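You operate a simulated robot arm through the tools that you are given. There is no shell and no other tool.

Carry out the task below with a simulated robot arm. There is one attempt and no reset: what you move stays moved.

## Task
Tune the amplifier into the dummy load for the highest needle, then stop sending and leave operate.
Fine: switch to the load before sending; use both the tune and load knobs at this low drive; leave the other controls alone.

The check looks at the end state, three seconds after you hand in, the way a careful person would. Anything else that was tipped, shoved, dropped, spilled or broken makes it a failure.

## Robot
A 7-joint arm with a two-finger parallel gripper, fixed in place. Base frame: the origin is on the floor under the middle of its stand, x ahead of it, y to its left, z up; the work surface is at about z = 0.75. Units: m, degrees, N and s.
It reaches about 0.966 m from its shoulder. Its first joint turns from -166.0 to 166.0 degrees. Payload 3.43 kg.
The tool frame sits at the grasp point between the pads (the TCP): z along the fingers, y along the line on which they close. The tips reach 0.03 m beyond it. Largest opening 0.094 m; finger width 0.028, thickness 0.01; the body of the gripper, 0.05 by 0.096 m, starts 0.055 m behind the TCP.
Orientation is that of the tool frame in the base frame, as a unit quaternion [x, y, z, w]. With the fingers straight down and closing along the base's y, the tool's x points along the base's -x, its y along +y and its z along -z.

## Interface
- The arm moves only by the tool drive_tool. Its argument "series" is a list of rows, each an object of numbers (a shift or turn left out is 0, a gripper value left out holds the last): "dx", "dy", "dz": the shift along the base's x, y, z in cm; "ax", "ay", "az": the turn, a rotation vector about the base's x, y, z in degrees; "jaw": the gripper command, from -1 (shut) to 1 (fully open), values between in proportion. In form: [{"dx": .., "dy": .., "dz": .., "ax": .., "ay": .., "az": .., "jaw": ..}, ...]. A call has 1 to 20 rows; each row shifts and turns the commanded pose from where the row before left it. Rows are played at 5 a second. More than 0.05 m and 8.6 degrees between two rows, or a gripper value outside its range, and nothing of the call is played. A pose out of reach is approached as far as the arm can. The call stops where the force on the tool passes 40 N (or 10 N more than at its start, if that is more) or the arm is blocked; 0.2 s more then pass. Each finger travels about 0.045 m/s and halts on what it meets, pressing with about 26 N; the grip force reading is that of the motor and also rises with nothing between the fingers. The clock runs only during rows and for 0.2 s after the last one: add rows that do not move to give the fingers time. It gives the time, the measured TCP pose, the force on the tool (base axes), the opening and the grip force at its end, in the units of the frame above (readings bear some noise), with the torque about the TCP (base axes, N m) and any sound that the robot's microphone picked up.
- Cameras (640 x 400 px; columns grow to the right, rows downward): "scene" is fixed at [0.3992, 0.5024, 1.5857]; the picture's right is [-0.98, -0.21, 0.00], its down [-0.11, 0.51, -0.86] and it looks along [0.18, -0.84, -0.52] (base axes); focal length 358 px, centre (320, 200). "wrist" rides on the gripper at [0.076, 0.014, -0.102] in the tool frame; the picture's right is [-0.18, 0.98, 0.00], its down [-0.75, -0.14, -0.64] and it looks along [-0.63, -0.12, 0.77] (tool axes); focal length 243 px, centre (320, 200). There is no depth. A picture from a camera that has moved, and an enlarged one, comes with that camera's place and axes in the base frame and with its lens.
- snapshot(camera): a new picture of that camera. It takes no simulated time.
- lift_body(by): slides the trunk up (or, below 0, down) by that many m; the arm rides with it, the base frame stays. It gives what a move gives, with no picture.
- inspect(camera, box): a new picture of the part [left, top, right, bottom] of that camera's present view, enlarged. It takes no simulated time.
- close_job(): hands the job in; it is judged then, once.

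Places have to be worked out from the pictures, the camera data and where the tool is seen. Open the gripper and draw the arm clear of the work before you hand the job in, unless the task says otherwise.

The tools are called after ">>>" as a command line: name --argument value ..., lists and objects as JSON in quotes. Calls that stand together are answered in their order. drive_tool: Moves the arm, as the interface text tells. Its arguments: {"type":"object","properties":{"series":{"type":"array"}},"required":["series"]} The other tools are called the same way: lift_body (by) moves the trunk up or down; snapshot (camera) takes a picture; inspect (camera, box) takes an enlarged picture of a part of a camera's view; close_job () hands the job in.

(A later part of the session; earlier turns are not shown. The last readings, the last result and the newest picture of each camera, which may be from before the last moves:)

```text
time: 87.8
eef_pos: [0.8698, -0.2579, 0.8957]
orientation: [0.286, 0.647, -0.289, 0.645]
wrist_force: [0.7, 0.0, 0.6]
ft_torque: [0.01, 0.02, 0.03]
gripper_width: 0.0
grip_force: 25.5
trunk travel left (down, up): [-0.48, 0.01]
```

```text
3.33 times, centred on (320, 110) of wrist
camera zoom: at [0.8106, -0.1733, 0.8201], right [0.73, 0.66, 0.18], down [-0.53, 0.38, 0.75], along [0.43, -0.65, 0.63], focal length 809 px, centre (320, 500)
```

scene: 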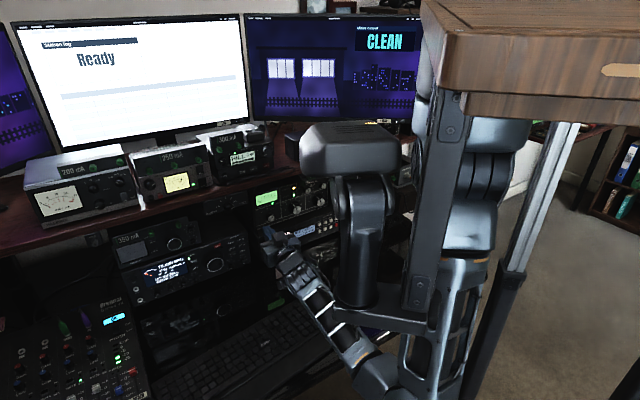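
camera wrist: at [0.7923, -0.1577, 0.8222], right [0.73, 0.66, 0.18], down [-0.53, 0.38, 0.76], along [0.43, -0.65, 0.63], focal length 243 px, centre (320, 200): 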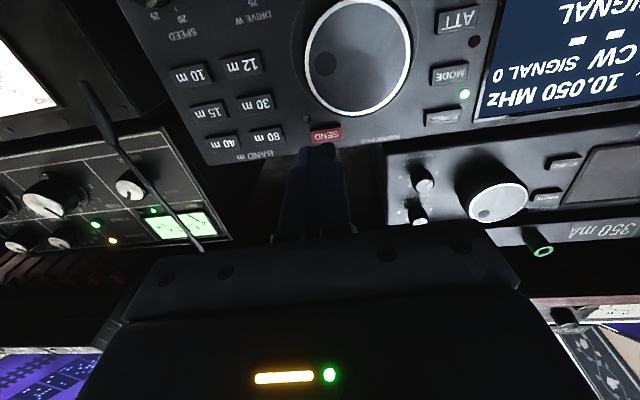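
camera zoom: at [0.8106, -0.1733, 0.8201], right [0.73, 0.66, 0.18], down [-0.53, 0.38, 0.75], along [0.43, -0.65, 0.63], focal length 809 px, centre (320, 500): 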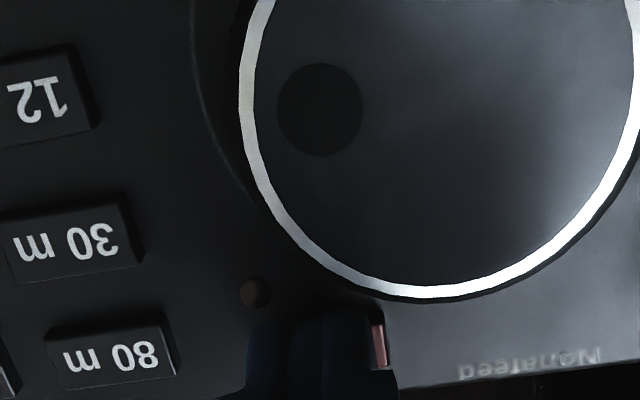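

Tip covers SEND fully, not yet in contact. Continuing.

>>> drive_tool --series '[{"dx": 0.2, "dy": -0.22}, {"dx": 0.2, "dy": -0.22}, {}]'

>>> inspect --camera "scene" --box '[105, 200, 305, 310]'

```text
time: 88.5
eef_pos: [0.8751, -0.263, 0.8959]
orientation: [0.286, 0.647, -0.289, 0.645]
wrist_force: [-2.8, 3.1, 1.1]
ft_torque: [-0.03, -0.03, 0.03]
gripper_width: 0.0001
grip_force: 26.4
trunk travel left (down, up): [-0.48, 0.01]
heard: click
```

```text
3.20 times, centred on (205, 255) of scene
camera zoom: at [0.3992, 0.5024, 1.5857], right [-0.98, -0.21, 0.0], down [-0.11, 0.51, -0.86], along [0.18, -0.84, -0.52], focal length 1146 px, centre (688, 24)
```

zoom: 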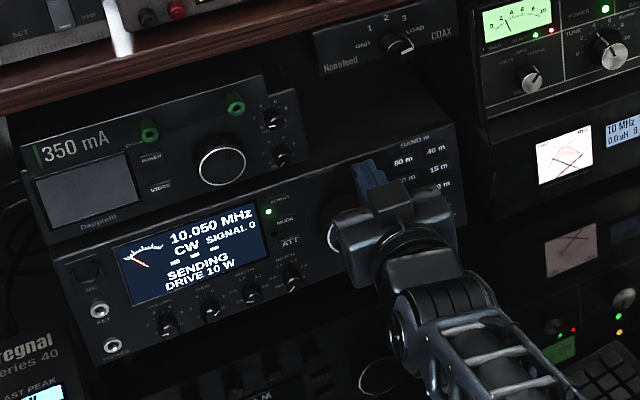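

The radio now shows SENDING. I retreat to check it latched, and look at the amplifier.

>>> drive_tool --series '[{"dx": -1.2, "dy": 1.3}, {"dx": -2.0, "dy": 2.2}, {"dx": -2.5, "dy": 2.75}, {}]'

>>> inspect --camera "scene" --box '[105, 200, 305, 310]'

>>> inspect --camera "scene" --box '[245, 165, 345, 235]'

```text
time: 89.5
eef_pos: [0.8169, -0.2004, 0.8967]
orientation: [0.285, 0.647, -0.289, 0.645]
wrist_force: [0.5, 0.0, 0.2]
ft_torque: [0.02, 0.01, -0.02]
gripper_width: 0.0
grip_force: 25.7
trunk travel left (down, up): [-0.48, 0.01]
```

```text
3.20 times, centred on (205, 255) of scene
camera zoom: at [0.3992, 0.5024, 1.5857], right [-0.98, -0.21, 0.0], down [-0.11, 0.51, -0.86], along [0.18, -0.84, -0.52], focal length 1146 px, centre (688, 24)
```

zoom: 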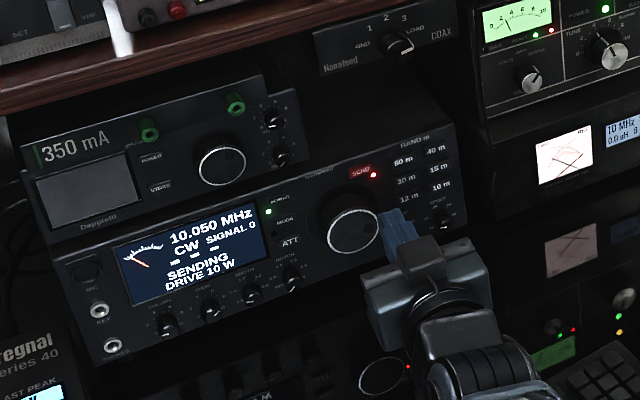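

```text
5.71 times, centred on (295, 200) of scene
camera zoom: at [0.3992, 0.5024, 1.5857], right [-0.98, -0.21, 0.0], down [-0.11, 0.51, -0.86], along [0.18, -0.84, -0.52], focal length 2046 px, centre (463, 200)
```

zoom: 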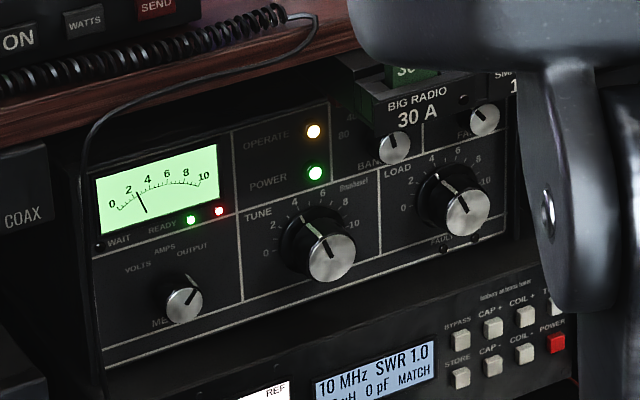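

SENDING is latched, SWR 1.0 into the load, and the amp needle reads about 2.5. Now to the TUNE knob: I retreat and slide right to a staging point in front of the amplifier, opening the fingers.

>>> drive_tool --series '[{"dx": -2.0, "dy": 2.2, "dz": 1.0}, {"dx": -2.7, "dy": -2.3, "dz": 1.2}, {"dx": -2.7, "dy": -2.3, "dz": 1.2}, {"dx": -2.7, "dy": -2.3, "dz": 1.2}, {"dx": -2.7, "dy": -2.3, "dz": 1.2}, {"dx": -2.7, "dy": -2.3, "dz": 1.2}, {"dx": -2.7, "dy": -2.3, "dz": 1.2}, {"dx": -2.7, "dy": -2.3, "dz": 1.2}, {"dx": -2.7, "dy": -2.3, "dz": 1.2}, {}]'

>>> lift_body --by -0.07

>>> snapshot --camera "wrist"

>>> snapshot --camera "scene"

```text
time: 91.8
eef_pos: [0.5841, -0.3612, 1.0026]
orientation: [0.285, 0.648, -0.288, 0.646]
wrist_force: [-0.1, 0.1, -0.1]
ft_torque: [-0.01, -0.02, 0.01]
gripper_width: 0.0
grip_force: 26.1
trunk travel left (down, up): [-0.48, 0.01]
```

```text
time: 92.8
eef_pos: [0.5815, -0.3609, 0.9315]
orientation: [0.286, 0.647, -0.289, 0.645]
wrist_force: [-0.5, -0.1, -0.4]
ft_torque: [0.02, 0.02, 0.0]
gripper_width: 0.0
grip_force: 26.3
trunk travel left (down, up): [-0.41, 0.08]
```

```text
taken
camera wrist: at [0.5223, -0.2765, 0.8555], right [0.73, 0.66, 0.18], down [-0.53, 0.38, 0.75], along [0.43, -0.65, 0.63], focal length 243 px, centre (320, 200)
```

wrist: 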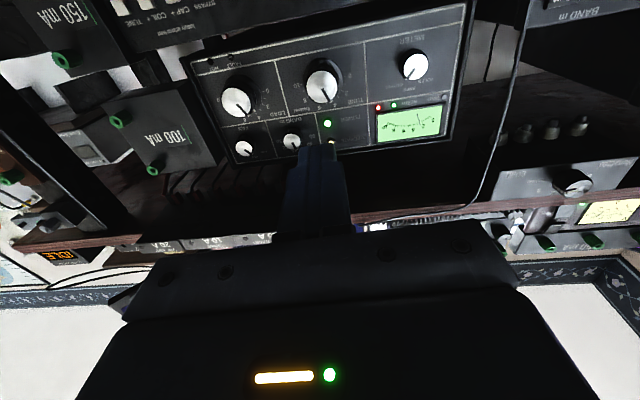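

```text
taken
```

scene: 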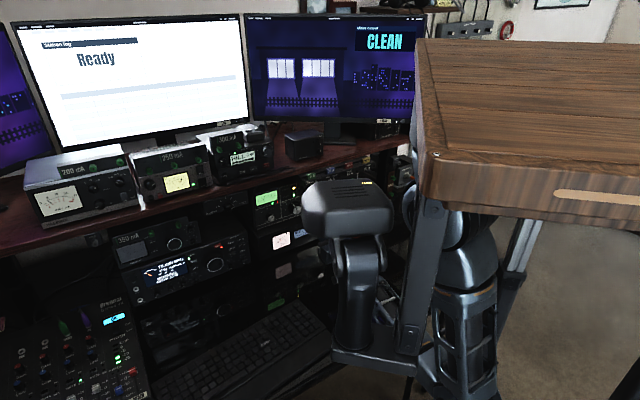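

TUNE confirmed at (0.698,-0.487,0.929), LOAD at (0.628,-0.5505,0.928). I open the fingers to 5.5 cm and advance to 6 cm in front of TUNE.

>>> drive_tool --series '[{"dx": 1.9, "dy": -2.06, "dz": -0.1, "jaw": 0.17}, {"dx": 1.9, "dy": -2.06, "dz": -0.1}, {"dx": 1.9, "dy": -2.06, "dz": -0.1}, {"dx": 1.9, "dy": -2.06}, {}]'

>>> snapshot --camera "wrist"

>>> inspect --camera "scene" --box '[245, 165, 345, 235]'

```text
time: 94.0
eef_pos: [0.6575, -0.445, 0.928]
orientation: [0.285, 0.648, -0.289, 0.645]
wrist_force: [0.1, -0.2, -0.5]
ft_torque: [-0.02, 0.01, -0.01]
gripper_width: 0.0549
grip_force: 0.0
trunk travel left (down, up): [-0.41, 0.08]
```

```text
taken
camera wrist: at [0.5983, -0.3596, 0.8522], right [0.73, 0.66, 0.18], down [-0.53, 0.38, 0.76], along [0.43, -0.65, 0.63], focal length 243 px, centre (320, 200)
```

wrist: 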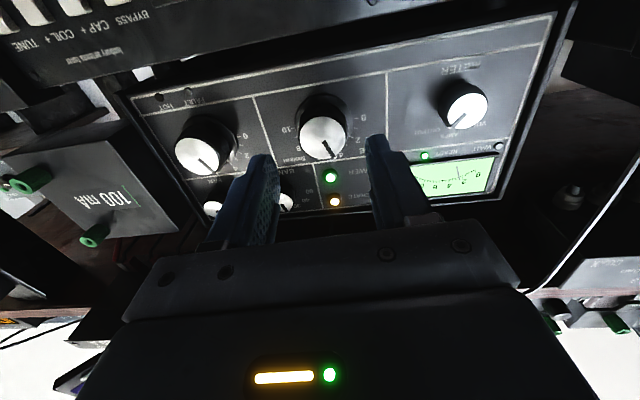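

```text
5.71 times, centred on (295, 200) of scene
camera zoom: at [0.3992, 0.5024, 1.5857], right [-0.98, -0.21, 0.0], down [-0.11, 0.51, -0.86], along [0.18, -0.84, -0.52], focal length 2046 px, centre (463, 200)
```

zoom: 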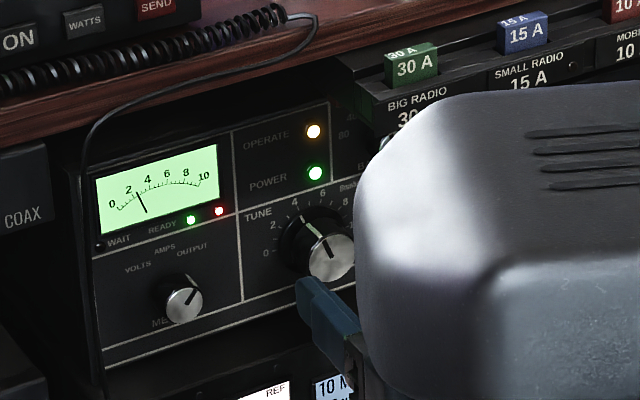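

Aligned to ~1 mm. I advance 4 cm so the fingertips straddle TUNE.

>>> drive_tool --series '[{"dx": 1.4, "dy": -1.46}, {"dx": 1.4, "dy": -1.46}, {}, {}]'

>>> snapshot --camera "wrist"

```text
time: 95.0
eef_pos: [0.6854, -0.473, 0.9268]
orientation: [0.286, 0.647, -0.289, 0.645]
wrist_force: [-0.3, -0.3, 0.3]
ft_torque: [-0.01, -0.05, 0.01]
gripper_width: 0.0549
grip_force: 0.0
trunk travel left (down, up): [-0.41, 0.08]
```

```text
taken
camera wrist: at [0.6256, -0.3885, 0.8519], right [0.73, 0.66, 0.18], down [-0.53, 0.38, 0.76], along [0.43, -0.65, 0.63], focal length 243 px, centre (320, 200)
```

wrist: 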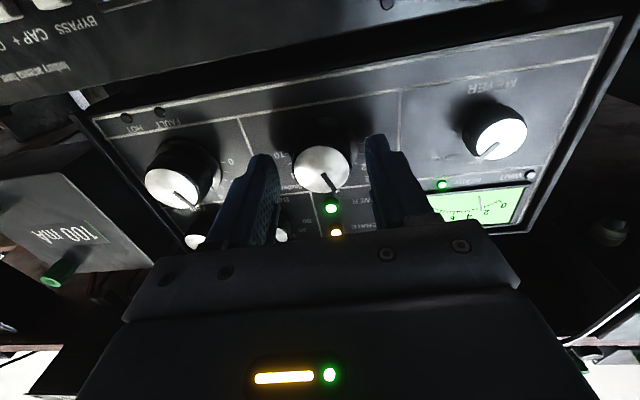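

The knob sits centred between the fingers. I close moderately.

>>> drive_tool --series '[{"jaw": -0.4}, {}, {}, {}]'

>>> inspect --camera "scene" --box '[245, 165, 345, 235]'

```text
time: 96.0
eef_pos: [0.6874, -0.4718, 0.9266]
orientation: [0.285, 0.648, -0.287, 0.646]
wrist_force: [8.6, 7.4, 0.9]
ft_torque: [0.02, 0.01, 0.77]
gripper_width: 0.0358
grip_force: 44.9
trunk travel left (down, up): [-0.41, 0.08]
```

```text
5.71 times, centred on (295, 200) of scene
camera zoom: at [0.3992, 0.5024, 1.5857], right [-0.98, -0.21, 0.0], down [-0.11, 0.51, -0.86], along [0.18, -0.84, -0.52], focal length 2046 px, centre (463, 200)
```

zoom: 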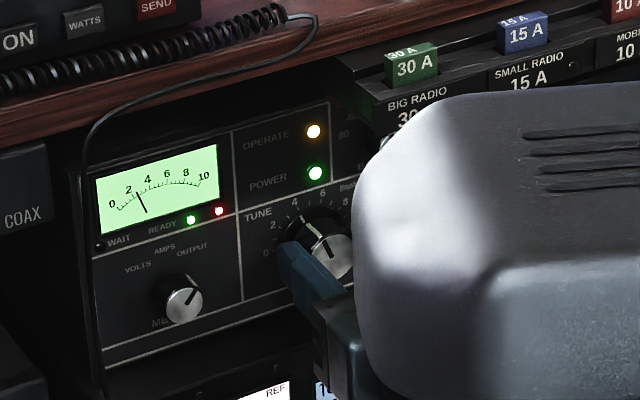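

Gripped with an 11 N side load; I relieve it with a 2 mm shift and turn TUNE clockwise 12° to see the needle's reaction.

>>> drive_tool --series '[{"dx": 0.15, "dy": 0.13}, {"ax": 2.0, "ay": -2.23}, {"ax": 2.0, "ay": -2.23}, {"ax": 2.0, "ay": -2.23}, {"ax": 2.0, "ay": -2.23}, {}]'

>>> inspect --camera "scene" --box '[255, 185, 305, 220]'

>>> inspect --camera "wrist" --box '[250, 100, 550, 260]'

```text
time: 97.4
eef_pos: [0.686, -0.4719, 0.9281]
orientation: [0.352, 0.613, -0.22, 0.672]
wrist_force: [-1.6, -4.3, -2.6]
ft_torque: [0.36, 0.34, 0.5]
gripper_width: 0.0359
grip_force: 45.4
trunk travel left (down, up): [-0.41, 0.08]
```

```text
11.43 times, centred on (280, 202) of scene
camera zoom: at [0.3992, 0.5024, 1.5857], right [-0.98, -0.21, 0.0], down [-0.11, 0.51, -0.86], along [0.18, -0.84, -0.52], focal length 4092 px, centre (777, 171)
```

zoom: 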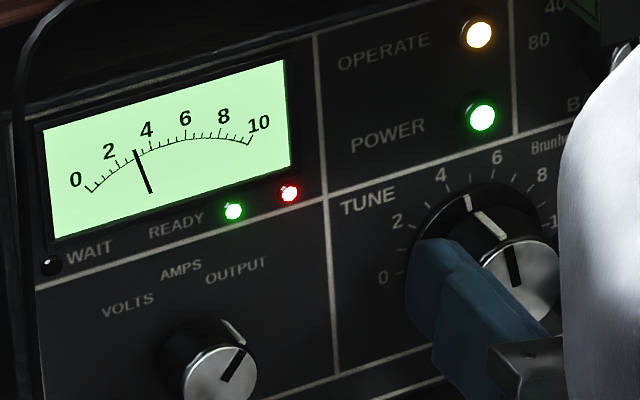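

```text
2.13 times, centred on (400, 180) of wrist
camera zoom: at [0.6385, -0.3769, 0.8565], right [0.69, 0.62, 0.38], down [-0.65, 0.28, 0.71], along [0.33, -0.73, 0.59], focal length 518 px, centre (149, 243)
```

zoom: 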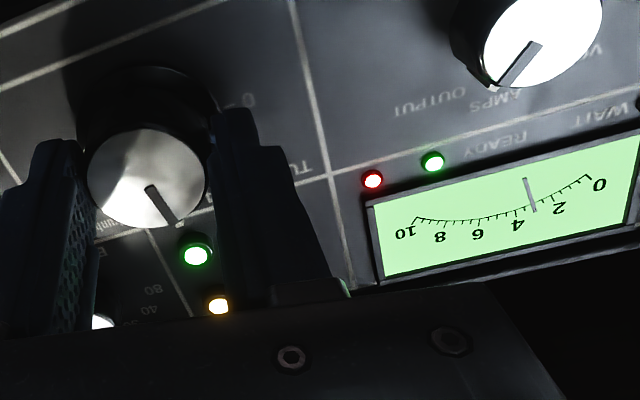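

The meter is clearly readable: turning TUNE clockwise raised the needle from ~2.6 to ~3.2. I continue clockwise 10°.

>>> drive_tool --series '[{"ax": 1.67, "ay": -1.86}, {"ax": 1.67, "ay": -1.86}, {"ax": 1.67, "ay": -1.86}, {"ax": 1.67, "ay": -1.86}, {}]'

>>> inspect --camera "scene" --box '[255, 185, 305, 220]'

```text
time: 98.6
eef_pos: [0.6858, -0.4736, 0.9271]
orientation: [0.405, 0.58, -0.161, 0.688]
wrist_force: [-17.0, 0.1, -5.8]
ft_torque: [0.32, 0.33, 0.27]
gripper_width: 0.0358
grip_force: 44.3
trunk travel left (down, up): [-0.41, 0.08]
```

```text
11.43 times, centred on (280, 202) of scene
camera zoom: at [0.3992, 0.5024, 1.5857], right [-0.98, -0.21, 0.0], down [-0.11, 0.51, -0.86], along [0.18, -0.84, -0.52], focal length 4092 px, centre (777, 171)
```

zoom: 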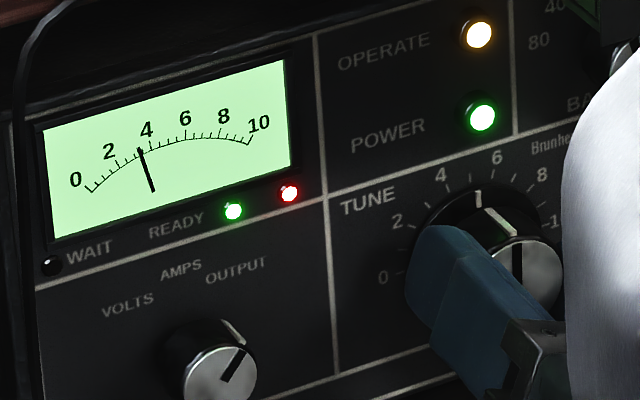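

Needle rose only slightly (to ~3.45), so the TUNE peak is near. I regrip to relieve strain, then turn 8° more.

>>> drive_tool --series '[{"jaw": 0.1}, {}, {"jaw": -0.4}, {}, {}, {"ax": 1.34, "ay": -1.49}, {"ax": 1.34, "ay": -1.49}, {"ax": 1.34, "ay": -1.49}, {"ax": 1.34, "ay": -1.49}, {}]'

>>> inspect --camera "scene" --box '[255, 185, 305, 220]'

```text
time: 100.8
eef_pos: [0.6878, -0.4729, 0.9275]
orientation: [0.444, 0.551, -0.113, 0.698]
wrist_force: [-7.8, -14.9, -4.5]
ft_torque: [0.39, 0.39, 0.34]
gripper_width: 0.0359
grip_force: 45.2
trunk travel left (down, up): [-0.41, 0.08]
```

```text
11.43 times, centred on (280, 202) of scene
camera zoom: at [0.3992, 0.5024, 1.5857], right [-0.98, -0.21, 0.0], down [-0.11, 0.51, -0.86], along [0.18, -0.84, -0.52], focal length 4092 px, centre (777, 171)
```

zoom: 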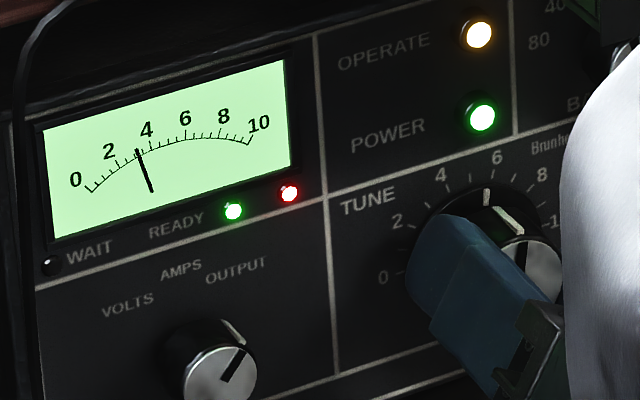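

The needle dipped to ~3.3, so the peak for this LOAD setting is ~8° back. I turn back 8°, then go on to LOAD.

>>> drive_tool --series '[{"ax": -1.34, "ay": 1.49}, {"ax": -1.34, "ay": 1.49}, {"ax": -1.34, "ay": 1.49}, {"ax": -1.34, "ay": 1.49}, {}]'

>>> inspect --camera "scene" --box '[255, 185, 305, 220]'

```text
time: 102.0
eef_pos: [0.6864, -0.4739, 0.9256]
orientation: [0.404, 0.581, -0.16, 0.688]
wrist_force: [-9.2, -18.5, -10.5]
ft_torque: [-0.52, -0.49, -0.39]
gripper_width: 0.0357
grip_force: 45.4
trunk travel left (down, up): [-0.41, 0.08]
```

```text
11.43 times, centred on (280, 202) of scene
camera zoom: at [0.3992, 0.5024, 1.5857], right [-0.98, -0.21, 0.0], down [-0.11, 0.51, -0.86], along [0.18, -0.84, -0.52], focal length 4092 px, centre (777, 171)
```

zoom: 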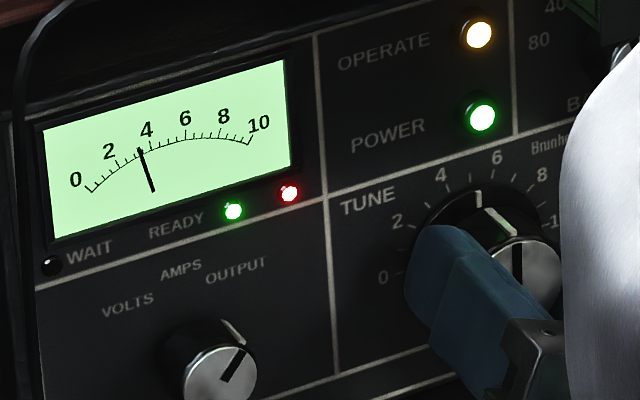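

TUNE is set at its first peak. I release, back out 4.5 cm, move right to LOAD's axis, and roll 52° counter-clockwise so the fingers clear the neighbouring 100 mA block.

>>> drive_tool --series '[{"jaw": 0.1}, {}, {"dx": -1.5, "dy": 1.65}, {"dx": -1.5, "dy": 1.65}, {"dx": -0.4, "dy": 0.4, "ax": -4.0, "ay": 4.46}, {"dx": -1.4, "dy": -1.22, "ax": -4.9, "ay": 5.42}, {"dx": -1.4, "dy": -1.22, "ax": -4.9, "ay": 5.42}, {"dx": -1.4, "dy": -1.22, "ax": -4.9, "ay": 5.42}, {"dx": -1.4, "dy": -1.22, "ax": -4.9, "ay": 5.42}, {"dx": -1.4, "dy": -1.21, "ax": -4.9, "ay": 5.42}, {"ax": -4.9, "ay": 5.42}, {}]'

>>> snapshot --camera "wrist"

>>> inspect --camera "scene" --box '[245, 165, 345, 235]'

```text
time: 104.6
eef_pos: [0.5839, -0.4955, 0.9278]
orientation: [0.121, 0.697, -0.436, 0.557]
wrist_force: [-0.6, -0.5, -0.5]
ft_torque: [0.0, 0.01, 0.0]
gripper_width: 0.0519
grip_force: 0.0
trunk travel left (down, up): [-0.41, 0.08]
```

```text
taken
camera wrist: at [0.4958, -0.436, 0.8545], right [0.71, 0.64, -0.3], down [-0.26, 0.63, 0.73], along [0.66, -0.44, 0.61], focal length 243 px, centre (320, 200)
```

wrist: 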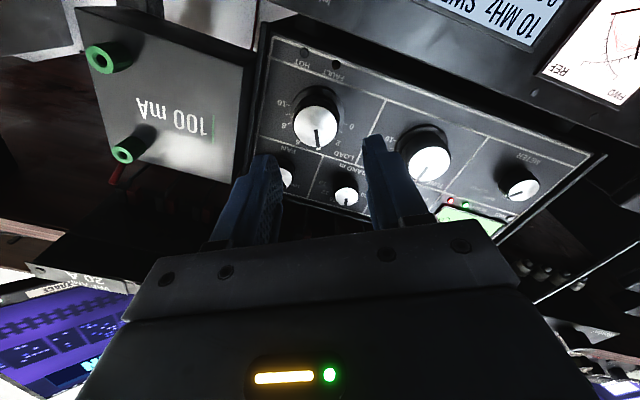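

```text
5.71 times, centred on (295, 200) of scene
camera zoom: at [0.3992, 0.5024, 1.5857], right [-0.98, -0.21, 0.0], down [-0.11, 0.51, -0.86], along [0.18, -0.84, -0.52], focal length 2046 px, centre (463, 200)
```

zoom: 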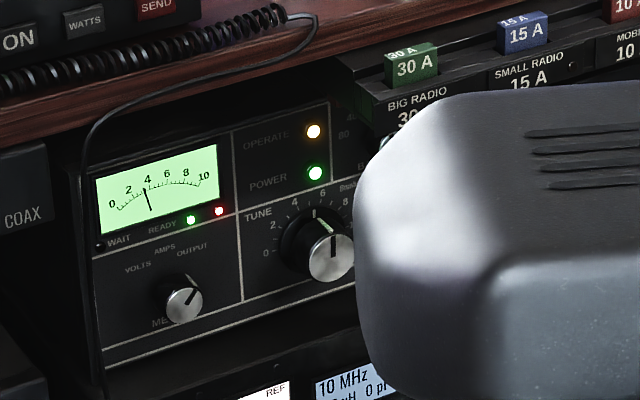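

The needle now reads ~3.6 with TUNE released. LOAD is at (0.6275,-0.551,0.926). For more clearance to the 100 mA block I roll another 22° CCW, narrow the opening, and align on LOAD's axis.

>>> drive_tool --series '[{"dx": -0.3, "dy": -0.25, "ax": -4.9, "ay": 5.42, "jaw": -0.04}, {"ax": -4.9, "ay": 5.42}, {"ax": -4.9, "ay": 5.42}, {"dx": 1.0, "dy": -1.1}, {}]'

>>> snapshot --camera "wrist"

```text
time: 105.8
eef_pos: [0.5903, -0.5096, 0.9275]
orientation: [-0.013, 0.707, -0.534, 0.464]
wrist_force: [-0.3, 0.7, 0.0]
ft_torque: [-0.03, 0.0, 0.01]
gripper_width: 0.045
grip_force: 0.1
trunk travel left (down, up): [-0.41, 0.08]
```

```text
taken
camera wrist: at [0.4837, -0.4668, 0.8686], right [0.57, 0.52, -0.64], down [-0.07, 0.8, 0.59], along [0.82, -0.3, 0.5], focal length 243 px, centre (320, 200)
```

wrist: 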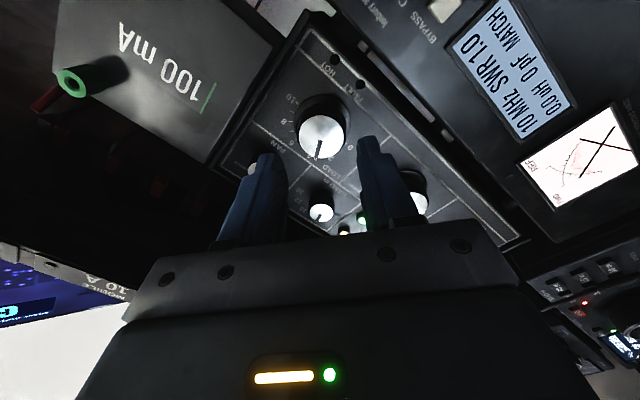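

Aligned within 1–2 mm, with ~5 mm clearance to the block and 1 cm to the FAN knob. I advance slowly onto LOAD.

>>> drive_tool --series '[{"dx": 0.8, "dy": -0.95, "dz": -0.15}, {"dx": 0.8, "dy": -0.95}, {}]'

>>> snapshot --camera "wrist"

```text
time: 106.6
eef_pos: [0.6072, -0.5277, 0.9247]
orientation: [-0.013, 0.707, -0.534, 0.464]
wrist_force: [0.9, 0.4, -0.3]
ft_torque: [0.0, -0.02, -0.04]
gripper_width: 0.0451
grip_force: 0.1
trunk travel left (down, up): [-0.41, 0.08]
```

```text
taken
camera wrist: at [0.5003, -0.4853, 0.8669], right [0.57, 0.52, -0.64], down [-0.07, 0.8, 0.59], along [0.82, -0.3, 0.5], focal length 243 px, centre (320, 200)
```

wrist: 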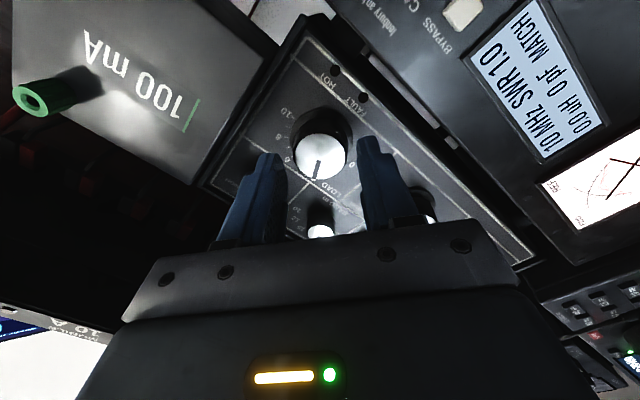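

Good; I advance the last 1.25 cm and close gently on LOAD.

>>> drive_tool --series '[{"dx": 0.4, "dy": -0.5, "dz": 0.1}, {"dx": 0.36, "dy": -0.47}, {}, {"jaw": -0.4}, {}, {}]'

>>> snapshot --camera "wrist"

>>> inspect --camera "scene" --box '[255, 185, 305, 220]'

```text
time: 108.0
eef_pos: [0.615, -0.5372, 0.9256]
orientation: [-0.014, 0.708, -0.532, 0.464]
wrist_force: [2.8, 7.5, -13.5]
ft_torque: [0.26, 0.23, 0.37]
gripper_width: 0.0354
grip_force: 44.9
trunk travel left (down, up): [-0.41, 0.08]
```

```text
taken
camera wrist: at [0.5087, -0.4947, 0.867], right [0.57, 0.52, -0.64], down [-0.07, 0.8, 0.59], along [0.82, -0.3, 0.49], focal length 243 px, centre (320, 200)
```

wrist: 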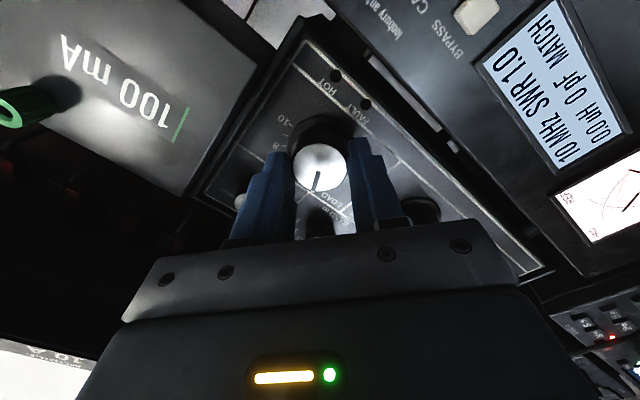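

```text
11.43 times, centred on (280, 202) of scene
camera zoom: at [0.3992, 0.5024, 1.5857], right [-0.98, -0.21, 0.0], down [-0.11, 0.51, -0.86], along [0.18, -0.84, -0.52], focal length 4092 px, centre (777, 171)
```

zoom: 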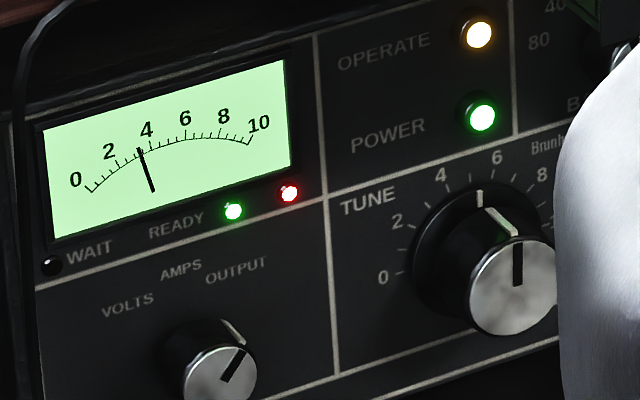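

LOAD is gripped; needle at ~3.45. I relieve the side load and turn LOAD clockwise 12°.

>>> drive_tool --series '[{"dx": 0.1, "dy": 0.09, "dz": -0.17}, {"ax": 2.0, "ay": -2.23}, {"ax": 2.0, "ay": -2.23}, {"ax": 2.0, "ay": -2.23}, {"ax": 2.0, "ay": -2.23}, {}]'

>>> inspect --camera "scene" --box '[255, 185, 305, 220]'

```text
time: 109.4
eef_pos: [0.6159, -0.5367, 0.9257]
orientation: [0.06, 0.704, -0.482, 0.518]
wrist_force: [9.0, -2.1, -1.7]
ft_torque: [0.33, 0.38, -0.17]
gripper_width: 0.0355
grip_force: 44.5
trunk travel left (down, up): [-0.41, 0.08]
```

```text
11.43 times, centred on (280, 202) of scene
camera zoom: at [0.3992, 0.5024, 1.5857], right [-0.98, -0.21, 0.0], down [-0.11, 0.51, -0.86], along [0.18, -0.84, -0.52], focal length 4092 px, centre (777, 171)
```

zoom: 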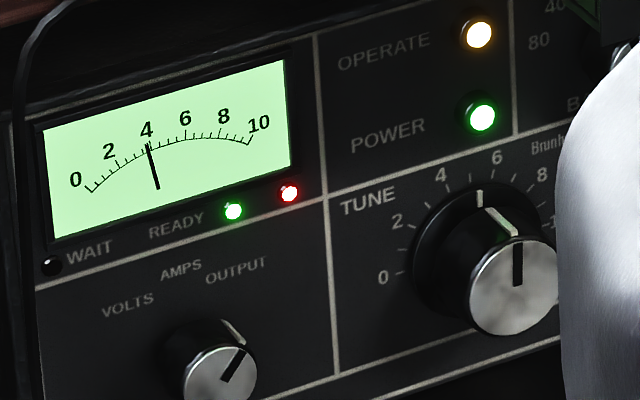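

LOAD clockwise raises the needle to ~4.0. I continue another 12°.

>>> drive_tool --series '[{"ax": 2.0, "ay": -2.23}, {"ax": 2.0, "ay": -2.23}, {"ax": 2.0, "ay": -2.23}, {"ax": 2.0, "ay": -2.23}, {}]'

>>> inspect --camera "scene" --box '[255, 185, 305, 220]'

```text
time: 110.6
eef_pos: [0.6161, -0.5366, 0.9252]
orientation: [0.134, 0.693, -0.426, 0.566]
wrist_force: [5.5, 0.4, 1.8]
ft_torque: [0.39, 0.44, 0.3]
gripper_width: 0.0354
grip_force: 45.0
trunk travel left (down, up): [-0.41, 0.08]
```

```text
11.43 times, centred on (280, 202) of scene
camera zoom: at [0.3992, 0.5024, 1.5857], right [-0.98, -0.21, 0.0], down [-0.11, 0.51, -0.86], along [0.18, -0.84, -0.52], focal length 4092 px, centre (777, 171)
```

zoom: 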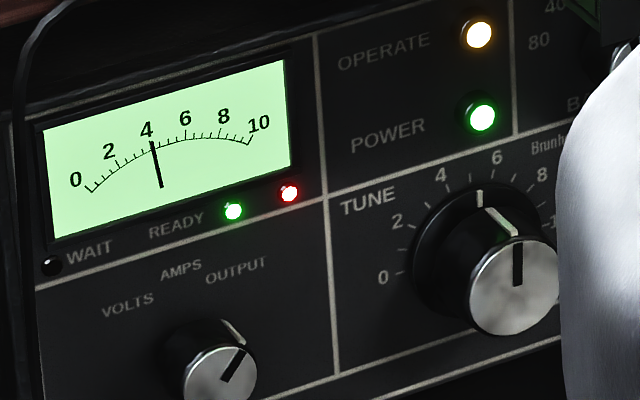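

Still rising but more slowly (~4.25). Another 8°.

>>> drive_tool --series '[{"ax": 1.34, "ay": -1.49}, {"ax": 1.34, "ay": -1.49}, {"ax": 1.34, "ay": -1.49}, {"ax": 1.34, "ay": -1.49}, {}]'

>>> inspect --camera "scene" --box '[255, 185, 305, 220]'

```text
time: 111.8
eef_pos: [0.6153, -0.5368, 0.9254]
orientation: [0.182, 0.682, -0.386, 0.594]
wrist_force: [1.6, 3.5, 2.2]
ft_torque: [0.54, 0.54, 0.27]
gripper_width: 0.0355
grip_force: 44.7
trunk travel left (down, up): [-0.41, 0.08]
```

```text
11.43 times, centred on (280, 202) of scene
camera zoom: at [0.3992, 0.5024, 1.5857], right [-0.98, -0.21, 0.0], down [-0.11, 0.51, -0.86], along [0.18, -0.84, -0.52], focal length 4092 px, centre (777, 171)
```

zoom: 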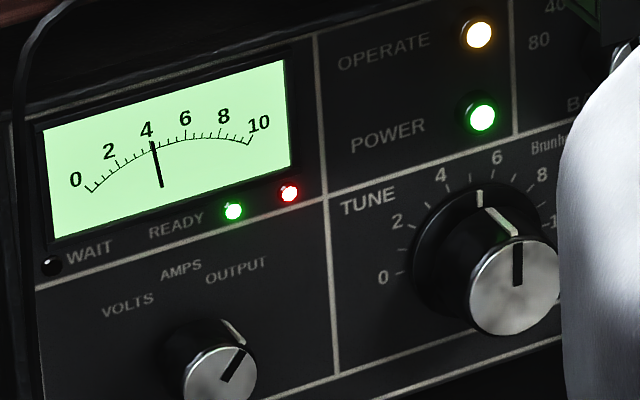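

Needle seems flat at ~4.25 here, so LOAD's peak for this TUNE is around this point. I'll zoom harder on the meter for fine reading.

>>> inspect --camera "scene" --box '[258, 188, 282, 204]'

```text
16.00 times, centred on (270, 196) of scene
camera zoom: at [0.3992, 0.5024, 1.5857], right [-0.98, -0.21, 0.0], down [-0.11, 0.51, -0.86], along [0.18, -0.84, -0.52], focal length 5729 px, centre (1120, 264)
```

zoom: 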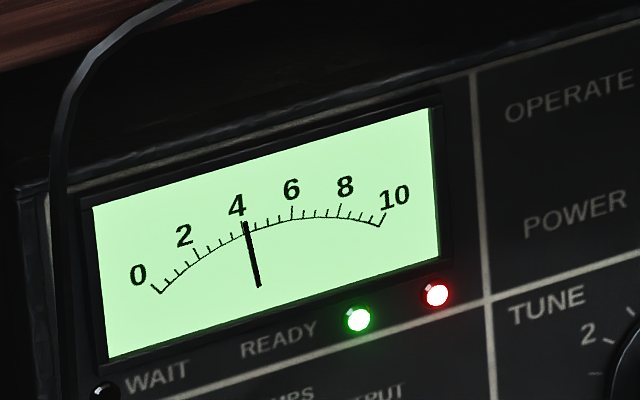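

LOAD's present peak is about 4° back. I set that, release, and go back to re-peak TUNE.

>>> drive_tool --series '[{"ax": -1.34, "ay": 1.49}, {"ax": -1.34, "ay": 1.49}, {}]'

>>> inspect --camera "scene" --box '[258, 188, 282, 204]'

>>> inspect --camera "wrist" --box '[240, 60, 400, 220]'

```text
time: 112.6
eef_pos: [0.6147, -0.5376, 0.9262]
orientation: [0.159, 0.688, -0.407, 0.579]
wrist_force: [-5.6, 8.0, -3.3]
ft_torque: [-0.54, -0.59, 0.62]
gripper_width: 0.0352
grip_force: 44.7
trunk travel left (down, up): [-0.41, 0.08]
```

```text
16.00 times, centred on (270, 196) of scene
camera zoom: at [0.3992, 0.5024, 1.5857], right [-0.98, -0.21, 0.0], down [-0.11, 0.51, -0.86], along [0.18, -0.84, -0.52], focal length 5729 px, centre (1120, 264)
```

zoom: 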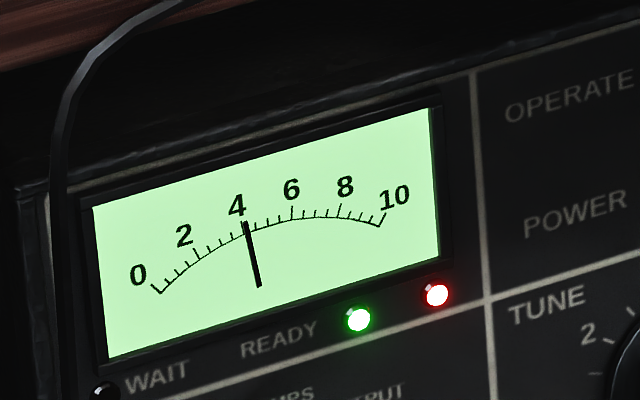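

```text
2.50 times, centred on (320, 140) of wrist
camera zoom: at [0.5339, -0.4717, 0.8502], right [0.73, 0.66, -0.2], down [-0.32, 0.58, 0.75], along [0.61, -0.48, 0.63], focal length 606 px, centre (320, 350)
```

zoom: 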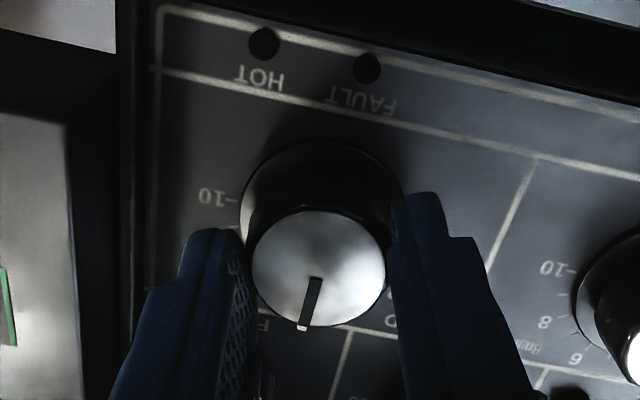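

I open just enough (4.1 cm) to clear the knob without touching the block, retreat, and go back to TUNE with the roll brought to level.

>>> drive_tool --series '[{"jaw": -0.12}, {}, {"dx": -1.4, "dy": 1.55}, {"dx": -1.4, "dy": 1.55}, {"dx": -1.4, "dy": 1.55, "jaw": 0.15}, {"dx": 1.4, "dy": 1.25}, {"dx": 1.4, "dy": 1.25}, {"dx": 1.4, "dy": 1.25}, {"dx": 1.4, "dy": 1.25}, {"dx": 1.4, "dy": 1.25}, {}]'

>>> snapshot --camera "wrist"

>>> inspect --camera "scene" --box '[258, 188, 282, 204]'

```text
time: 115.0
eef_pos: [0.6435, -0.4274, 0.9257]
orientation: [0.158, 0.688, -0.406, 0.58]
wrist_force: [0.3, 0.6, 0.3]
ft_torque: [-0.01, 0.04, -0.01]
gripper_width: 0.0544
grip_force: 0.1
trunk travel left (down, up): [-0.41, 0.08]
```

```text
taken
camera wrist: at [0.5618, -0.3621, 0.8502], right [0.73, 0.66, -0.2], down [-0.32, 0.58, 0.75], along [0.61, -0.48, 0.63], focal length 243 px, centre (320, 200)
```

wrist: 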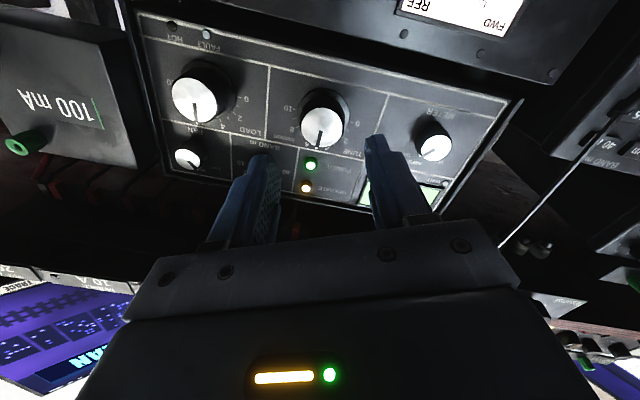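

```text
16.00 times, centred on (270, 196) of scene
camera zoom: at [0.3992, 0.5024, 1.5857], right [-0.98, -0.21, 0.0], down [-0.11, 0.51, -0.86], along [0.18, -0.84, -0.52], focal length 5729 px, centre (1120, 264)
```

zoom: 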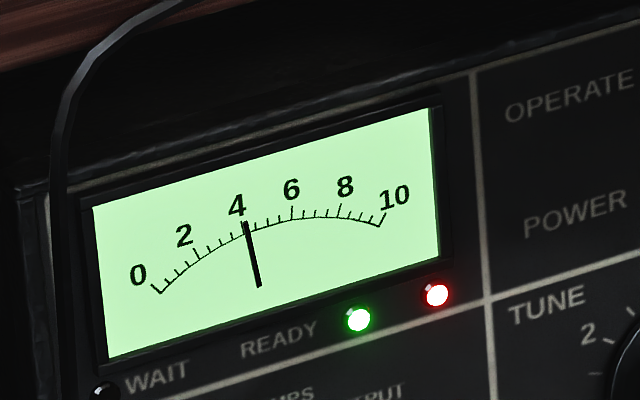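

On TUNE's axis already. I advance 6.3 cm, close, and relieve side load.

>>> drive_tool --series '[{"dx": 1.05, "dy": -1.17, "dz": 0.1}, {"dx": 1.05, "dy": -1.17, "dz": 0.1}, {"dx": 1.05, "dy": -1.17}, {"dx": 1.05, "dy": -1.17}, {}, {}]'

>>> snapshot --camera "wrist"

```text
time: 116.4
eef_pos: [0.6844, -0.4742, 0.9276]
orientation: [0.157, 0.689, -0.406, 0.579]
wrist_force: [-0.2, -0.9, -0.1]
ft_torque: [-0.01, 0.01, 0.02]
gripper_width: 0.0542
grip_force: 0.0
trunk travel left (down, up): [-0.41, 0.08]
```

```text
taken
camera wrist: at [0.6035, -0.4092, 0.8522], right [0.73, 0.66, -0.2], down [-0.32, 0.58, 0.75], along [0.61, -0.48, 0.63], focal length 243 px, centre (320, 200)
```

wrist: 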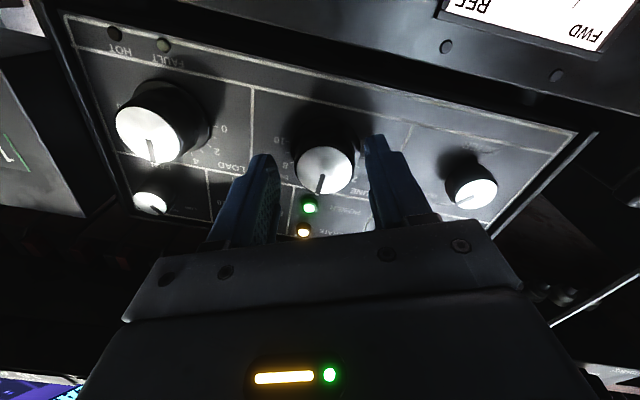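

Centred on TUNE. I close with a small bias shift and turn it clockwise 6°.

>>> drive_tool --series '[{"dx": 0.12, "dy": 0.11, "dz": -0.07, "jaw": -0.4}, {}, {}, {"ax": 1.34, "ay": -1.49}, {"ax": 1.34, "ay": -1.49}, {"ax": 1.34, "ay": -1.49}, {}]'

>>> inspect --camera "scene" --box '[258, 188, 282, 204]'

>>> inspect --camera "scene" --box '[255, 185, 305, 220]'

```text
time: 118.0
eef_pos: [0.6866, -0.4717, 0.9274]
orientation: [0.194, 0.679, -0.375, 0.6]
wrist_force: [-1.4, 18.7, -7.8]
ft_torque: [0.72, 0.64, 0.59]
gripper_width: 0.0358
grip_force: 44.8
trunk travel left (down, up): [-0.41, 0.08]
```

```text
16.00 times, centred on (270, 196) of scene
camera zoom: at [0.3992, 0.5024, 1.5857], right [-0.98, -0.21, 0.0], down [-0.11, 0.51, -0.86], along [0.18, -0.84, -0.52], focal length 5729 px, centre (1120, 264)
```

zoom: 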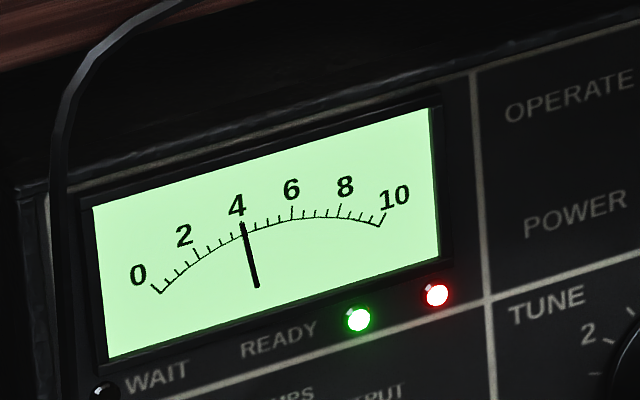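

```text
11.43 times, centred on (280, 202) of scene
camera zoom: at [0.3992, 0.5024, 1.5857], right [-0.98, -0.21, 0.0], down [-0.11, 0.51, -0.86], along [0.18, -0.84, -0.52], focal length 4092 px, centre (777, 171)
```

zoom: 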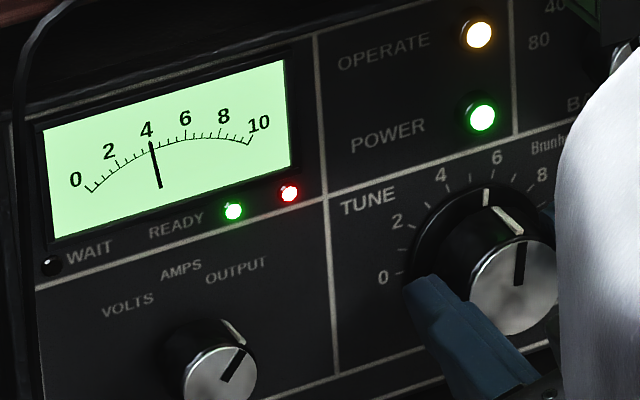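

The needle dropped slightly, so I turn TUNE back counter-clockwise past the previous setting (12° total).

>>> drive_tool --series '[{"ax": -1.34, "ay": 1.49}, {"ax": -1.34, "ay": 1.49}, {"ax": -1.34, "ay": 1.49}, {"ax": -1.34, "ay": 1.49}, {"ax": -1.34, "ay": 1.49}, {"ax": -1.34, "ay": 1.49}, {}]'

>>> inspect --camera "scene" --box '[258, 188, 282, 204]'

>>> inspect --camera "scene" --box '[255, 185, 305, 220]'

```text
time: 119.6
eef_pos: [0.6872, -0.473, 0.9261]
orientation: [0.121, 0.697, -0.436, 0.557]
wrist_force: [4.3, 25.3, -10.4]
ft_torque: [0.19, 0.21, 0.72]
gripper_width: 0.0359
grip_force: 44.9
trunk travel left (down, up): [-0.41, 0.08]
```

```text
16.00 times, centred on (270, 196) of scene
camera zoom: at [0.3992, 0.5024, 1.5857], right [-0.98, -0.21, 0.0], down [-0.11, 0.51, -0.86], along [0.18, -0.84, -0.52], focal length 5729 px, centre (1120, 264)
```

zoom: 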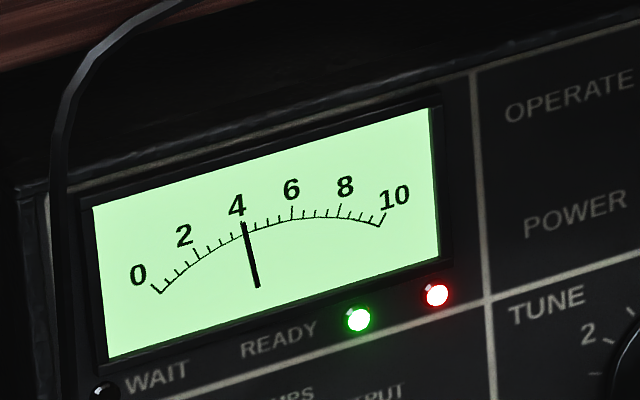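

```text
11.43 times, centred on (280, 202) of scene
camera zoom: at [0.3992, 0.5024, 1.5857], right [-0.98, -0.21, 0.0], down [-0.11, 0.51, -0.86], along [0.18, -0.84, -0.52], focal length 4092 px, centre (777, 171)
```

zoom: 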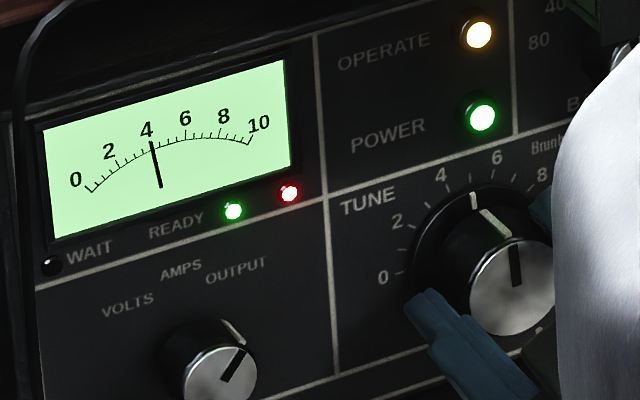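

TUNE's peak stays at the earlier setting (index midway between these two), so the knobs are essentially independent. I set TUNE back +5.5° to the peak.

>>> drive_tool --series '[{"ax": 1.22, "ay": -1.36}, {"ax": 1.22, "ay": -1.36}, {"ax": 1.22, "ay": -1.36}, {}]'

>>> inspect --camera "scene" --box '[258, 188, 282, 204]'

>>> inspect --camera "scene" --box '[255, 185, 305, 220]'

```text
time: 120.6
eef_pos: [0.6877, -0.4716, 0.9264]
orientation: [0.154, 0.69, -0.407, 0.578]
wrist_force: [2.8, 31.3, -10.7]
ft_torque: [0.77, 0.69, 0.76]
gripper_width: 0.036
grip_force: 44.7
trunk travel left (down, up): [-0.41, 0.08]
```

```text
16.00 times, centred on (270, 196) of scene
camera zoom: at [0.3992, 0.5024, 1.5857], right [-0.98, -0.21, 0.0], down [-0.11, 0.51, -0.86], along [0.18, -0.84, -0.52], focal length 5729 px, centre (1120, 264)
```

zoom: 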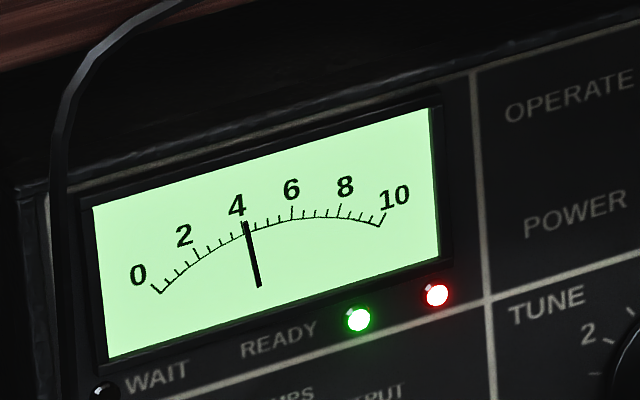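

```text
11.43 times, centred on (280, 202) of scene
camera zoom: at [0.3992, 0.5024, 1.5857], right [-0.98, -0.21, 0.0], down [-0.11, 0.51, -0.86], along [0.18, -0.84, -0.52], focal length 4092 px, centre (777, 171)
```

zoom: 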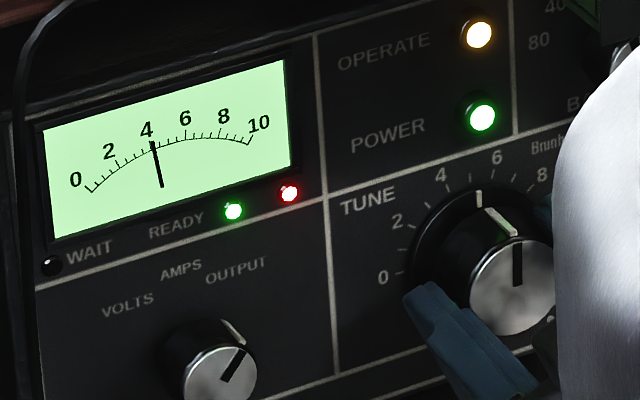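

Needle is back at its maximum (~4.3). I release TUNE carefully, back straight out and confirm the reading holds.

>>> drive_tool --series '[{"jaw": 0.1}, {}, {}, {"dx": -1.4, "dy": 1.55}, {"dx": -1.4, "dy": 1.55}, {"dx": -2.2, "dy": 2.4}, {"dx": -2.5, "dy": 2.75}, {"dx": -2.5, "dy": 2.75}, {}]'

>>> inspect --camera "scene" --box '[258, 188, 282, 204]'

>>> inspect --camera "wrist" --box '[180, 20, 480, 200]'

```text
time: 122.6
eef_pos: [0.5859, -0.3629, 0.9271]
orientation: [0.155, 0.689, -0.409, 0.578]
wrist_force: [0.1, -0.7, 0.2]
ft_torque: [0.01, 0.0, -0.01]
gripper_width: 0.0518
grip_force: 0.1
trunk travel left (down, up): [-0.41, 0.08]
```

```text
16.00 times, centred on (270, 196) of scene
camera zoom: at [0.3992, 0.5024, 1.5857], right [-0.98, -0.21, 0.0], down [-0.11, 0.51, -0.86], along [0.18, -0.84, -0.52], focal length 5729 px, centre (1120, 264)
```

zoom: 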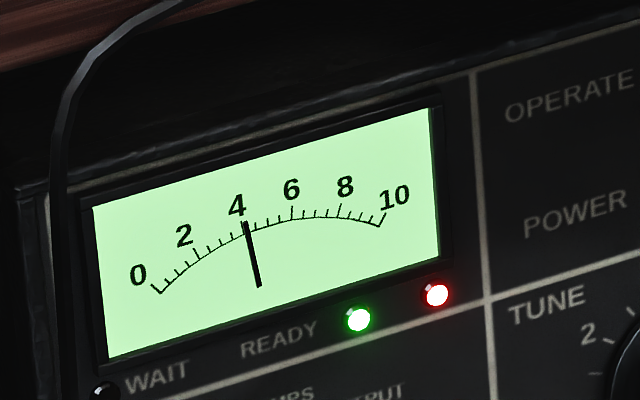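

```text
2.13 times, centred on (330, 110) of wrist
camera zoom: at [0.5044, -0.299, 0.8517], right [0.73, 0.66, -0.21], down [-0.31, 0.58, 0.75], along [0.61, -0.48, 0.63], focal length 518 px, centre (299, 392)
```

zoom: 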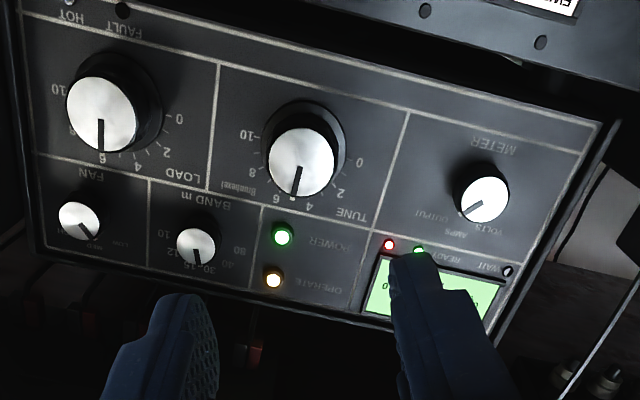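

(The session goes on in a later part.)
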